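You operate a simulated robot arm through the tools that you are given. There is no shell and no other tool. Be economical: measure what you need, move in short steps, check, and stop when the job is done.

You run a simulated robot arm. Do the job below in one go: nothing can be reset, and whatever is moved stays where it is left.

Task
Press the zero button three times.

It is judged by the outcome, as a careful person would: the job done as asked, and still so three seconds after it is handed in. It fails if anything else is knocked over, pushed out of place, dropped, spilled or broken.

Robot
A 6-joint arm with a two-finger parallel gripper, fixed in place. Base frame: the origin is at the foot of the arm, x ahead of it, y to its left, z up. Units: m, degrees, N and s.
Its first joint turns from -66.0 to 66.0 degrees. Payload 2.1 kg.
Tool frame: the origin (TCP) lies between the finger pads and is the grasp point; the fingertips stand 0.03 m ahead of it; z points along the fingers, y is the line along which they close. Largest opening 0.094 m; finger width 0.028, thickness 0.01; the body of the gripper, 0.05 by 0.096 m, starts 0.055 m behind the TCP.
Orientation is that of the tool frame in the base frame, as a unit quaternion [x, y, z, w]. With the fingers straight down and closing along the base's y, the tool's x points along the base's -x, its y along +y and its z along -z.

Tools
- The arm moves only by the tool step_arm. Its argument "rows" is a list of rows, each a list of 3 entries, a list of its own where there are three numbers: the shift along the tool's x, y, z in m, then the turn, a rotation vector about the tool's x, y, z in degrees, then the opening, from 0 (shut) to 1 (fully open). In form: [[[dx, dy, dz], [rx, ry, rz], jaw], ...]. A call has 1 to 12 rows; each row is the pose to reach, as a shift and turn from the pose commanded when the call began, along the tool's axes at that moment. Rows are played at 5 a second. More than 0.05 m and 8.6 degrees between two rows, or a gripper value outside its range, and nothing of the call is played. A pose out of reach is approached as far as the arm can. The call stops where the force on the tool passes 40 N (or 10 N more than at its start, if that is more) or the arm is blocked; 0.2 s more then pass. Each finger travels about 0.072 m/s and halts on what it meets, pressing with about 44 N; the grip force reading is that of the motor and also rises with nothing between the fingers. The clock runs only during rows and for 0.2 s after the last one: add rows that repeat a pose to give the fingers time. The reply holds the time, the measured pose of the TCP, the force on the tool along the base axes, the opening and the grip force, in the units named above and with some noise, and new pictures: "pictures" is both (left out), scene, wrist or none.
- Cameras (640 x 400 px; columns grow to the right, rows downward): "scene" is fixed at [0.0703, -0.3872, 0.4823]; the picture's right is [0.60, -0.80, 0.00], its down [-0.48, -0.36, -0.80] and it looks along [0.64, 0.48, -0.60] (base axes); focal length 344 px, centre (320, 200). "wrist" rides on the gripper at [-0.037, 0, -0.058] in the tool frame; the picture's right is [0.00, -1.00, 0.00], its down [0.97, 0.00, -0.24] and it looks along [0.24, 0.00, 0.97] (tool axes); focal length 218 px, centre (320, 200).
- probe_pixels(camera, pixels): for up to 12 pixels [column, row] of the newest picture of that camera ("zoom" is the newest enlarged one), the place [x, y, z] in the base frame of the surface seen there, good to about 0.003 m. It takes no simulated time.
- inspect(camera, box): a new picture of the part [left, top, right, bottom] of that camera's present view, enlarged. It takes no simulated time.
- close_job(): hands the job in; it is judged then, once.

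Go step by step. Measure first, check grasps and placings, and put right what went wrong. The budget is 60 turns and 120 pictures, counting those below and the enlarged ones. Unless the task says otherwise, let go and move clear before handing in, and close with one line.

The tools are called after ">>>" as a command line: name --argument value ..., lists and objects as JSON in quotes. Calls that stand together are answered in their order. step_arm: Moves the arm, as the interface text tells. Its arguments: {"type":"object","properties":{"rows":{"type":"array","items":{"type":"array"}},"pictures":{"type":"string","enum":["both","scene","wrist","none"]}},"required":["rows"]} The other tools are called the same way: probe_pixels (camera, pixels) gives the place of the surface under pixels of a picture; inspect (camera, box) takes an enlarged picture of a part of a camera's view; close_job () hands the job in.

At the start:

```text
time: 0.0
tcp_pos: [0.2921, -0.055, 0.2668]
orientation: [0.0, 1.0, 0.0, 0.001]
ft_force: [0.0, -0.8, -0.1]
grip_width: 0.094
grasp_force: 0.1
```

scene: 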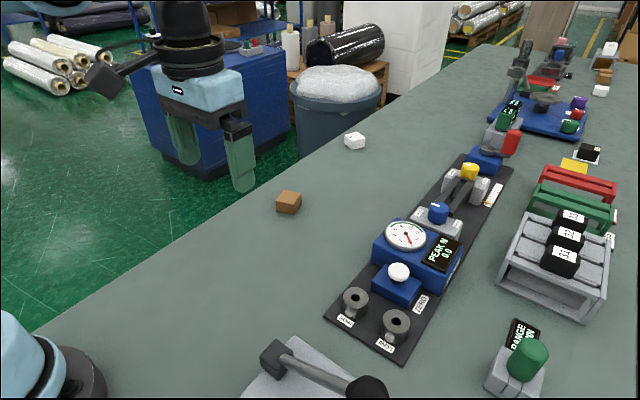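
wrist: 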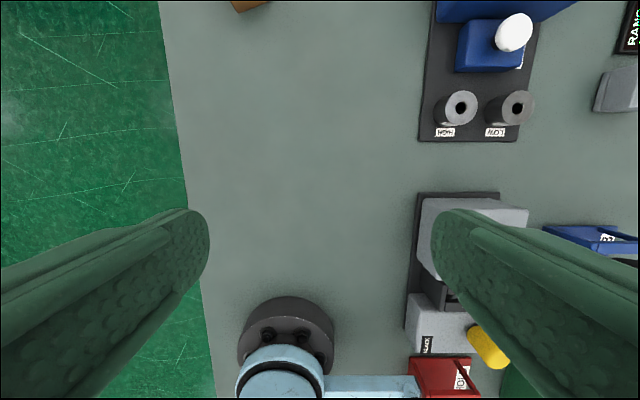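

The scene shows a force gauge with a white button at about (399,272), next to a "ZERO" label at (421,304). I'll enlarge that area and probe it.

>>> inspect --camera "scene" --box '[320, 150, 520, 360]'

>>> probe_pixels --camera "scene" --pixels '[[399, 266], [399, 272], [399, 280], [388, 272], [410, 272], [385, 290], [410, 297], [405, 235], [440, 255], [355, 300], [396, 322], [438, 210]]'

```text
1.90 times, centred on (420, 255) of scene
```

zoom: 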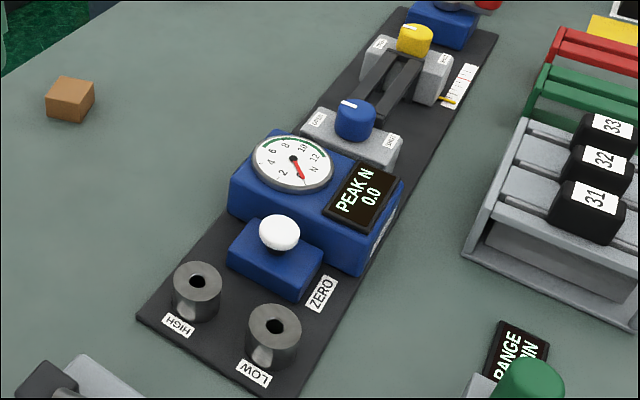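

```text
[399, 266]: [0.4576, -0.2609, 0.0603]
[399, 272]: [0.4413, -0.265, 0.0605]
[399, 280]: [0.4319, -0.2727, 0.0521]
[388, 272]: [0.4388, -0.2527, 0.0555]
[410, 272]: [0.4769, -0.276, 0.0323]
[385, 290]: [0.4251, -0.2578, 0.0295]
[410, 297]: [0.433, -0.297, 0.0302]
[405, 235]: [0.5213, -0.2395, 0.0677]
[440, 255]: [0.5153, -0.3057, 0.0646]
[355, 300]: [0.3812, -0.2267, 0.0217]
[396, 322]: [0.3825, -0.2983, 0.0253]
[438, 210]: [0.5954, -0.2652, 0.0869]
```

The button top is near (0.445, -0.264, 0.061). I'll probe its edges, the gauge edge and the bench on the enlarged picture for accuracy.

>>> probe_pixels --camera "zoom" --pixels '[[262, 229], [296, 229], [279, 217], [279, 228], [279, 238], [240, 255], [300, 280], [270, 205], [235, 190], [350, 260], [200, 120], [320, 295]]'

```text
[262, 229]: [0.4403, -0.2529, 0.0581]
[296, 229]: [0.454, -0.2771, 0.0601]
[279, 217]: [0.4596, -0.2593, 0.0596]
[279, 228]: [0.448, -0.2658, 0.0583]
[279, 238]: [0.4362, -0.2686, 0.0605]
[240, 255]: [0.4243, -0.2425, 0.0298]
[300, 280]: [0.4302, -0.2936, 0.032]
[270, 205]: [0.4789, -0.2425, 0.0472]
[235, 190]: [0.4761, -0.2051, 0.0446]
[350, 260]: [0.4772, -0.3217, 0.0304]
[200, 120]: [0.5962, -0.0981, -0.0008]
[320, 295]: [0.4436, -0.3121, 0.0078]
```

The button centre is about (0.448, -0.265), with its top at 0.06. The bench probes at about 0 while the notes say 0.031, so I'll treat height as uncertain and come down gently. First I'll move above it at height with the jaws shut.

>>> step_arm --rows '[[[-0.026, -0.035, 0], [0, 0, 0], 0.5], [[-0.052, -0.07, 0], [0, 0, 0], 0], [[-0.078, -0.105, 0], [0, 0, 0], 0], [[-0.104, -0.14, 0], [0, 0, 0], 0], [[-0.13, -0.175, 0], [0, 0, 0], 0], [[-0.156, -0.21, 0], [0, 0, 0], 0], [[-0.156, -0.21, 0.03], [0, 0, 0], 0], [[-0.156, -0.21, 0.06], [0, 0, 0], 0], [[-0.156, -0.21, 0.08], [0, 0, 0], 0], [[-0.156, -0.21, 0.08], [0, 0, 0], 0]]'

```text
time: 2.2
tcp_pos: [0.447, -0.2631, 0.1867]
orientation: [0.0, 1.0, 0.001, 0.0]
ft_force: [0.5, 0.3, -0.1]
grip_width: 0.0
grasp_force: 32.7
```

scene: 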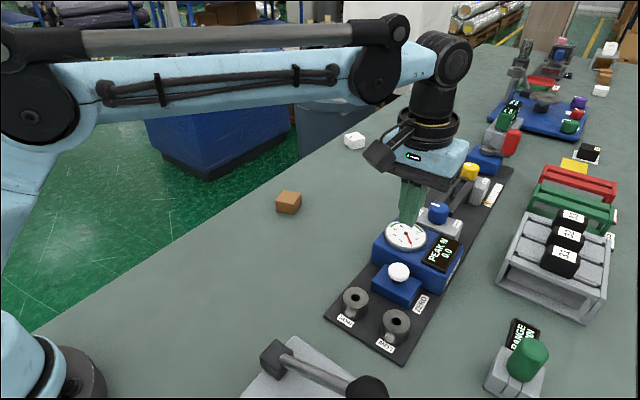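
wrist: 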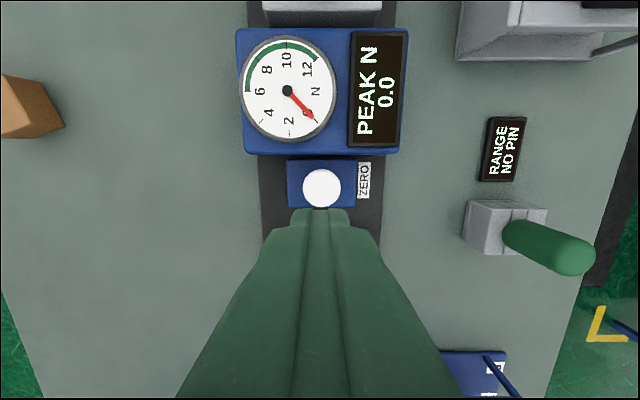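

The wrist view shows the white button at (321,187), lined up with the fingers at (320,215). I'll probe it from here to double-check the position and height.

>>> probe_pixels --camera "wrist" --pixels '[[321, 172], [321, 187], [306, 187], [337, 187], [321, 202], [295, 175], [250, 145], [300, 145], [180, 200]]'

```text
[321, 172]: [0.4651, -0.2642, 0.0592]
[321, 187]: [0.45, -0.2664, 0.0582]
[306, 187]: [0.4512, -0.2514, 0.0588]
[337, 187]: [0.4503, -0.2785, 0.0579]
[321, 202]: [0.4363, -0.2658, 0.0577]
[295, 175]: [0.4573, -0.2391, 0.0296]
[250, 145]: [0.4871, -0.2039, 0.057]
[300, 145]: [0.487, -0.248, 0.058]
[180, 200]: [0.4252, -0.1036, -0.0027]
```

Both cameras agree: centre (0.450, -0.265), top about 0.059. I'll go down until the tips are about 8 mm above it.

>>> step_arm --rows '[[[-0.003, -0.001, 0.03], [0, 0, 0], 0], [[-0.003, -0.001, 0.06], [0, 0, 0], 0], [[-0.003, -0.001, 0.08], [0, 0, 0], 0], [[-0.003, -0.001, 0.09], [0, 0, 0], 0], [[-0.003, -0.001, 0.09], [0, 0, 0], 0]]'

```text
time: 3.4
tcp_pos: [0.4536, -0.2662, 0.0984]
orientation: [0.0, 1.0, -0.001, 0.0]
ft_force: [-0.3, 0.2, 0.7]
grip_width: 0.0002
grasp_force: 33.4
```

scene: 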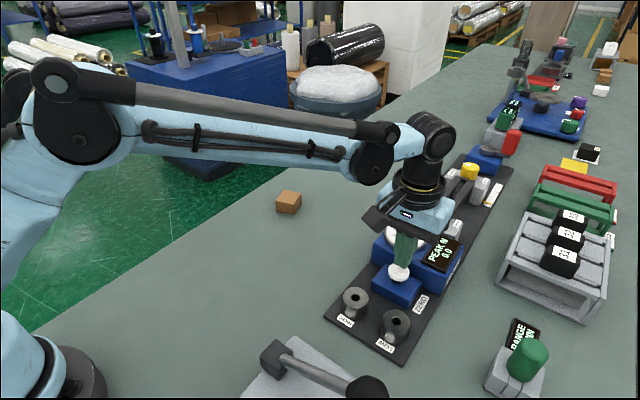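
wrist: 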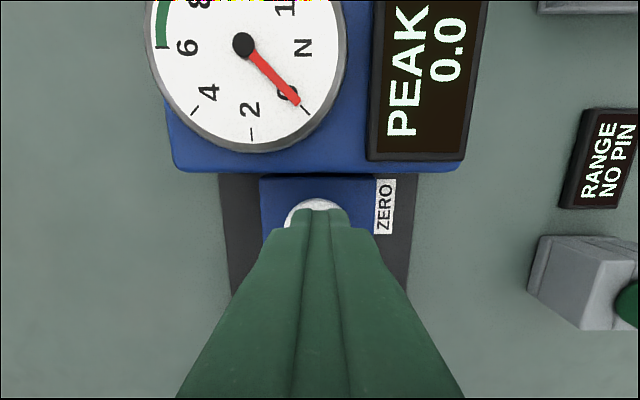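

The tips are over the button (wrist (318,210)), with no contact yet. I'll lower in 2 mm steps to feel for contact and travel.

>>> step_arm --rows '[[[0.002, 0, 0.004], [0, 0, 0], 0], [[0.002, 0, 0.007], [0, 0, 0], 0], [[0.002, 0, 0.009], [0, 0, 0], 0], [[0.002, 0, 0.01], [0, 0, 0], 0], [[0.002, 0, 0.011], [0, 0, 0], 0], [[0.002, 0, 0.011], [0, 0, 0], 0]]'

```text
time: 4.8
tcp_pos: [0.4499, -0.2652, 0.0865]
orientation: [0.0, 1.0, 0.0, 0.001]
ft_force: [-1.7, -0.5, 0.7]
grip_width: 0.0
grasp_force: 32.6
```

scene: 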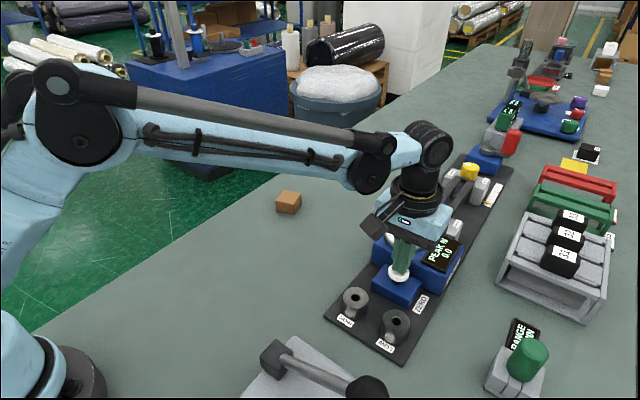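
wrist: 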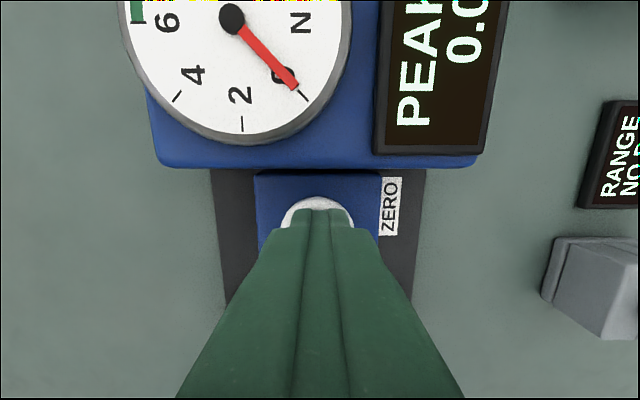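

The tips are at 0.0565 with almost no force, so they are barely touching if at all. I'll continue in 1 mm steps.

>>> step_arm --rows '[[[0, 0, 0.001], [0, 0, 0], 0], [[0, 0, 0.002], [0, 0, 0], 0], [[0, 0, 0.002], [0, 0, 0], 0]]' --pictures "wrist"

```text
time: 5.6
tcp_pos: [0.4499, -0.2645, 0.0857]
orientation: [0.0, 1.0, 0.001, 0.001]
ft_force: [0.5, 0.1, 0.8]
grip_width: 0.0
grasp_force: 33.0
```

wrist: 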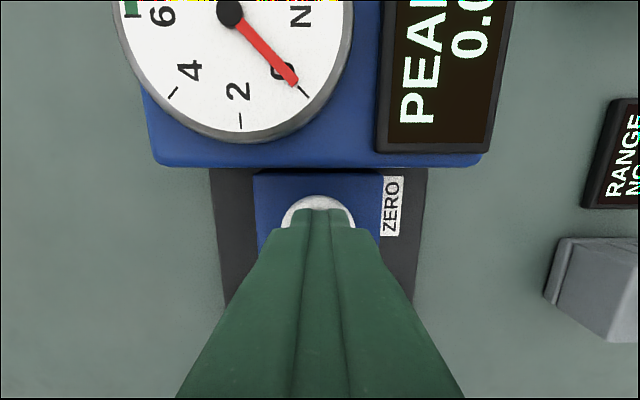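

Force is still under 1 N. I'll look closely at the tip and button from the scene camera.

>>> inspect --camera "scene" --box '[360, 230, 440, 310]'

```text
5.00 times, centred on (400, 270) of scene
```

zoom: 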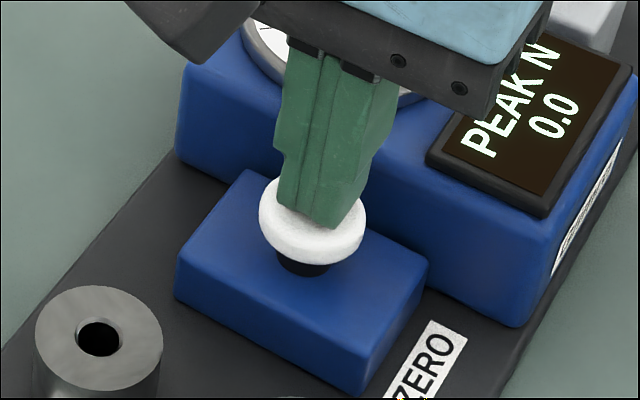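

The tips are centred on the cap and about touching it, with the stem visible below. I'll keep pressing 1 mm at a time.

>>> step_arm --rows '[[[0, 0, 0.001], [0, 0, 0], 0], [[0, 0, 0.002], [0, 0, 0], 0], [[0, 0, 0.002], [0, 0, 0], 0]]' --pictures "none"

>>> inspect --camera "scene" --box '[360, 230, 440, 310]'

```text
time: 6.4
tcp_pos: [0.4502, -0.2655, 0.0834]
orientation: [0.0, 1.0, 0.0, 0.001]
ft_force: [-1.0, 0.8, 1.7]
grip_width: 0.0004
grasp_force: 32.9
```

```text
5.00 times, centred on (400, 270) of scene
```

zoom: 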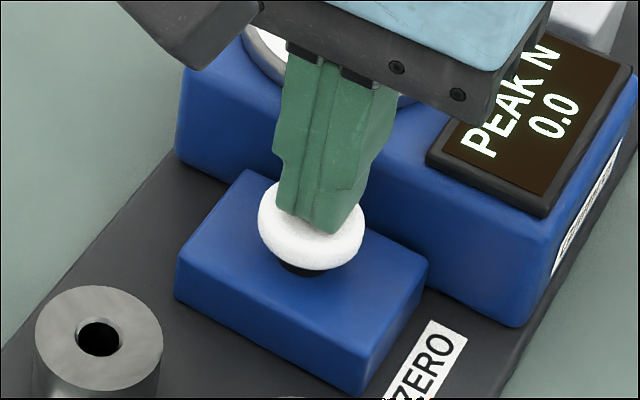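

The stem is a little shorter and the force is about 1.7 N, so the button is going down on a soft spring. I'll press further.

>>> step_arm --rows '[[[0, 0, 0.001], [0, 0, 0], 0], [[0, 0, 0.002], [0, 0, 0], 0], [[0, 0, 0.002], [0, 0, 0], 0]]' --pictures "none"

>>> inspect --camera "scene" --box '[360, 230, 440, 310]'

```text
time: 7.2
tcp_pos: [0.4491, -0.2664, 0.0808]
orientation: [0.0, 1.0, 0.001, 0.001]
ft_force: [-1.9, -1.1, 3.1]
grip_width: 0.0
grasp_force: 33.2
```

```text
5.00 times, centred on (400, 270) of scene
```

zoom: 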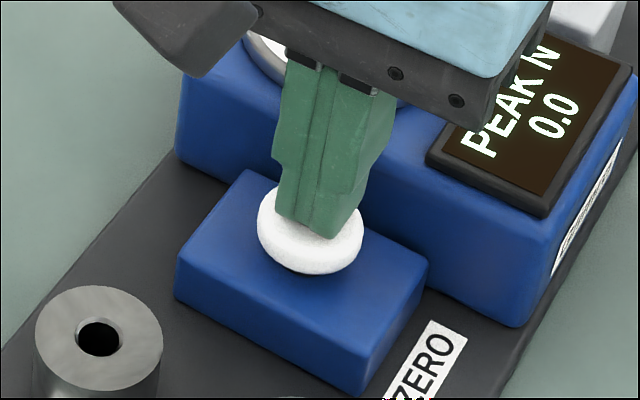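

The force is now 3.1 N and the stem is hidden, so the cap is still travelling. I'll push on to the stop.

>>> step_arm --rows '[[[0, 0, 0.001], [0, 0, 0], 0], [[0, 0, 0.002], [0, 0, 0], 0], [[0, 0, 0.002], [0, 0, 0], 0]]' --pictures "none"

>>> inspect --camera "scene" --box '[360, 230, 440, 310]'

```text
time: 8.0
tcp_pos: [0.4489, -0.2655, 0.0772]
orientation: [-0.001, 1.0, 0.0, 0.002]
ft_force: [-2.6, -1.7, 3.9]
grip_width: 0.0
grasp_force: 33.1
```

```text
5.00 times, centred on (400, 270) of scene
```

zoom: 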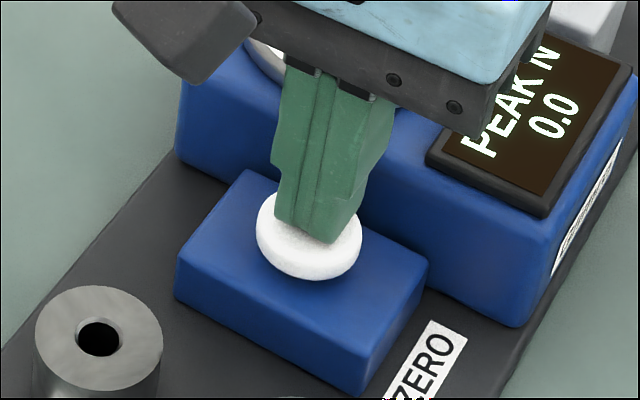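

The cap is still sinking at 3.9 N. I'll continue down.

>>> step_arm --rows '[[[0, 0, 0.001], [0, 0, 0], 0], [[0, 0, 0.002], [0, 0, 0], 0], [[0, 0, 0.002], [0, 0, 0], 0]]' --pictures "none"

>>> inspect --camera "scene" --box '[360, 230, 440, 310]'

```text
time: 8.8
tcp_pos: [0.4493, -0.2657, 0.0765]
orientation: [0.0, 1.0, 0.0, 0.001]
ft_force: [2.7, -1.5, 5.2]
grip_width: 0.0
grasp_force: 33.1
```

```text
5.00 times, centred on (400, 270) of scene
```

zoom: 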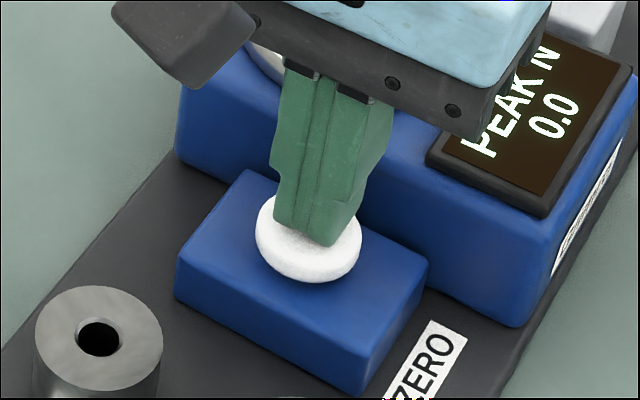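

The cap moved less this time at 5.2 N, so it may be near the stop. I'll take one more small step to confirm.

>>> step_arm --rows '[[[0, 0, 0.001], [0, 0, 0], 0], [[0, 0, 0.002], [0, 0, 0], 0], [[0, 0, 0.002], [0, 0, 0], 0]]' --pictures "none"

>>> inspect --camera "scene" --box '[360, 230, 440, 310]'

```text
time: 9.6
tcp_pos: [0.4491, -0.2658, 0.0754]
orientation: [0.0, 1.0, 0.001, 0.001]
ft_force: [1.5, -0.5, 4.1]
grip_width: 0.0001
grasp_force: 32.6
```

```text
5.00 times, centred on (400, 270) of scene
```

zoom: 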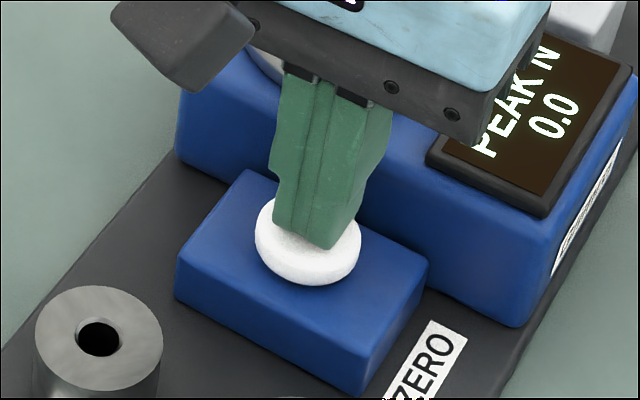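

It's still yielding slightly and the force is only about 4–5 N. I'll go down another 3 mm.

>>> step_arm --rows '[[[0, 0, 0.001], [0, 0, 0], 0], [[0, 0, 0.002], [0, 0, 0], 0], [[0, 0, 0.003], [0, 0, 0], 0], [[0, 0, 0.003], [0, 0, 0], 0]]' --pictures "none"

>>> inspect --camera "scene" --box '[360, 230, 440, 310]'

```text
time: 10.7
tcp_pos: [0.4493, -0.2661, 0.0728]
orientation: [-0.001, 1.0, 0.001, 0.0]
ft_force: [0.1, 1.6, 24.4]
grip_width: 0.0
grasp_force: 32.8
stopped in row 4: the force on the tool passed its limit (the readings are from after the stop); the commanded pose is now the measured one
```

```text
5.00 times, centred on (400, 270) of scene
```

zoom: 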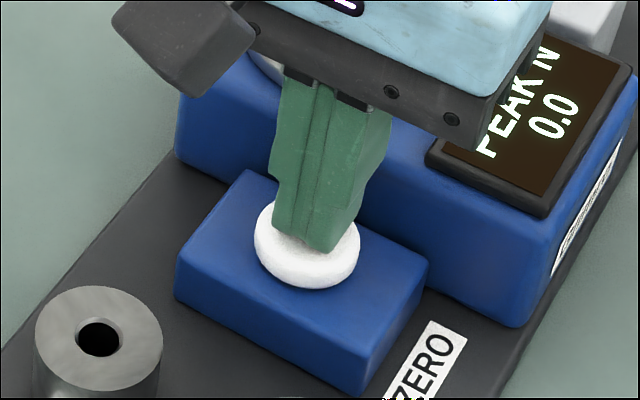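

The button hit its stop at TCP z of about 0.073 (24 N), so the first press is complete. I'll lift clear so it springs back.

>>> step_arm --rows '[[[0, 0, -0.008], [0, 0, 0], 0], [[0, 0, -0.016], [0, 0, 0], 0], [[0, 0, -0.026], [0, 0, 0], 0], [[0, 0, -0.026], [0, 0, 0], 0], [[0, 0, -0.026], [0, 0, 0], 0]]' --pictures "none"

>>> inspect --camera "scene" --box '[360, 230, 440, 310]'

```text
time: 11.8
tcp_pos: [0.4494, -0.2649, 0.0984]
orientation: [0.0, 1.0, 0.001, 0.001]
ft_force: [0.2, 0.2, 0.3]
grip_width: 0.0
grasp_force: 33.4
```

```text
5.00 times, centred on (400, 270) of scene
```

zoom: 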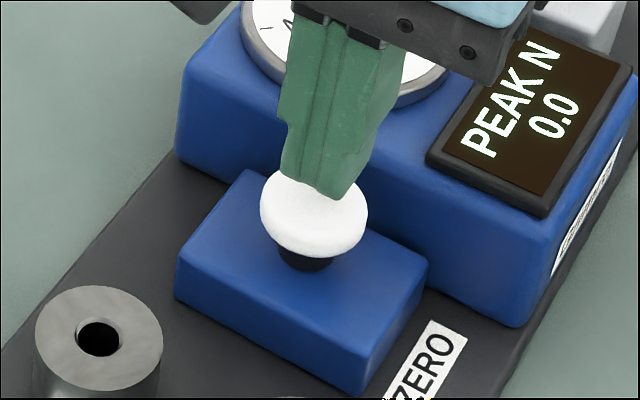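

The button sprang back fully and nothing shifted. For the second press I'll go down 26.5 mm, smoothly to the stop.

>>> step_arm --rows '[[[0, 0, 0.007], [0, 0, 0], 0], [[0, 0, 0.012], [0, 0, 0], 0], [[0, 0, 0.016], [0, 0, 0], 0], [[0, 0, 0.02], [0, 0, 0], 0], [[0, 0, 0.023], [0, 0, 0], 0], [[0, 0, 0.025], [0, 0, 0], 0], [[0, 0, 0.026], [0, 0, 0], 0], [[0, 0, 0.0265], [0, 0, 0], 0], [[0, 0, 0.0265], [0, 0, 0], 0]]' --pictures "none"

>>> inspect --camera "scene" --box '[360, 230, 440, 310]'

```text
time: 13.8
tcp_pos: [0.4485, -0.2647, 0.0735]
orientation: [-0.001, 1.0, 0.002, -0.001]
ft_force: [-1.4, 1.5, 22.7]
grip_width: 0.0
grasp_force: 32.4
stopped in row 9: the force on the tool passed its limit (the readings are from after the stop); the commanded pose is now the measured one
```

```text
5.00 times, centred on (400, 270) of scene
```

zoom: 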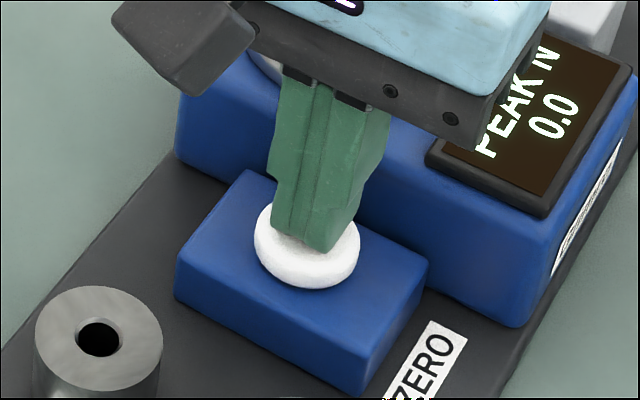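

The second press reached the stop (about 23 N). I'll release it.

>>> step_arm --rows '[[[0, 0, -0.008], [0, 0, 0], 0], [[0, 0, -0.016], [0, 0, 0], 0], [[0, 0, -0.026], [0, 0, 0], 0], [[0, 0, -0.026], [0, 0, 0], 0], [[0, 0, -0.026], [0, 0, 0], 0]]' --pictures "none"

>>> inspect --camera "scene" --box '[360, 230, 440, 310]'

```text
time: 14.9
tcp_pos: [0.4488, -0.2654, 0.097]
orientation: [0.0, 1.0, 0.003, -0.001]
ft_force: [0.0, 0.2, -0.5]
grip_width: 0.0
grasp_force: 32.5
```

```text
5.00 times, centred on (400, 270) of scene
```

zoom: 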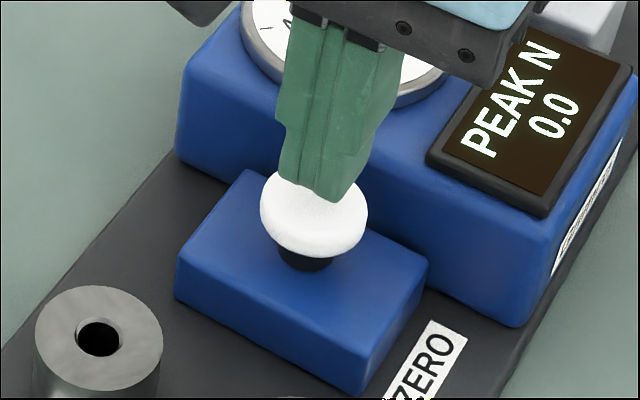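

The button is back up and the tips are clear of it. Now the third press.

>>> step_arm --rows '[[[0, 0, 0.007], [0, 0, 0], 0], [[0, 0, 0.012], [0, 0, 0], 0], [[0, 0, 0.016], [0, 0, 0], 0], [[0, 0, 0.02], [0, 0, 0], 0], [[0, 0, 0.023], [0, 0, 0], 0], [[0, 0, 0.025], [0, 0, 0], 0], [[0, 0, 0.026], [0, 0, 0], 0], [[0, 0, 0.0265], [0, 0, 0], 0], [[0, 0, 0.0265], [0, 0, 0], 0]]' --pictures "none"

>>> inspect --camera "scene" --box '[360, 230, 440, 310]'

```text
time: 16.9
tcp_pos: [0.4503, -0.2646, 0.073]
orientation: [-0.001, 1.0, 0.004, -0.002]
ft_force: [-7.5, 12.5, 30.8]
grip_width: 0.0002
grasp_force: 33.3
```

```text
5.00 times, centred on (400, 270) of scene
```

zoom: 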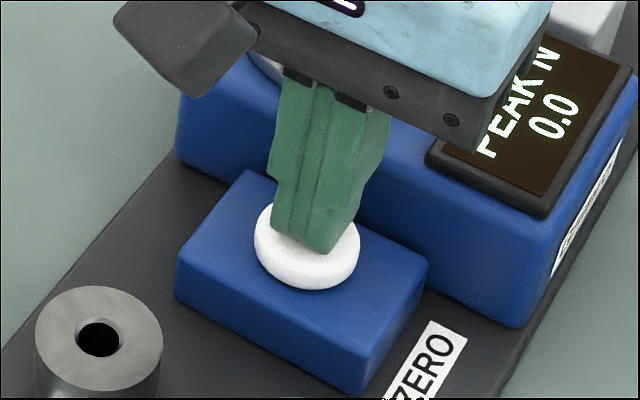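

The third press reached the stop at 31 N. I'll lift straight up and well clear.

>>> step_arm --rows '[[[0, 0, -0.008], [0, 0, 0], 0], [[0, 0, -0.016], [0, 0, 0], 0], [[0, 0, -0.03], [0, 0, 0], 0], [[0, 0, -0.06], [0, 0, 0], 0], [[0, 0, -0.1], [0, 0, 0], 0], [[0, 0, -0.14], [0, 0, 0], 0], [[0, 0, -0.14], [0, 0, 0], 0]]'

```text
time: 18.6
tcp_pos: [0.448, -0.2658, 0.2091]
orientation: [-0.001, 1.0, 0.002, -0.001]
ft_force: [0.3, 0.3, 0.5]
grip_width: 0.0002
grasp_force: 33.2
```

scene: 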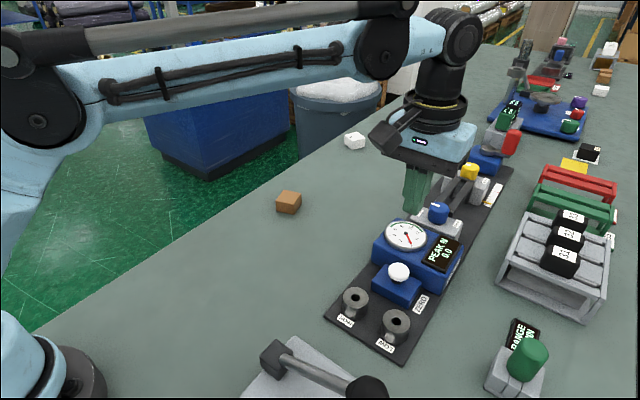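
wrist: 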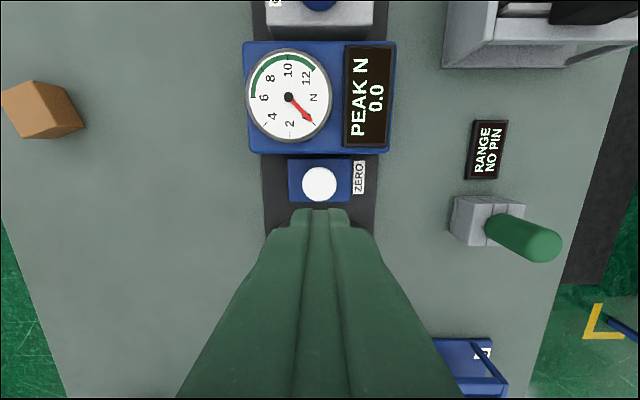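

The button is back up at (399,272), everything else is where it was, and the arm is clear. I'll hand the job in.

>>> close_job

```text
The job is handed in.
```

I pressed the zero button three times, each time down to its stop and fully released, and nothing else was moved.
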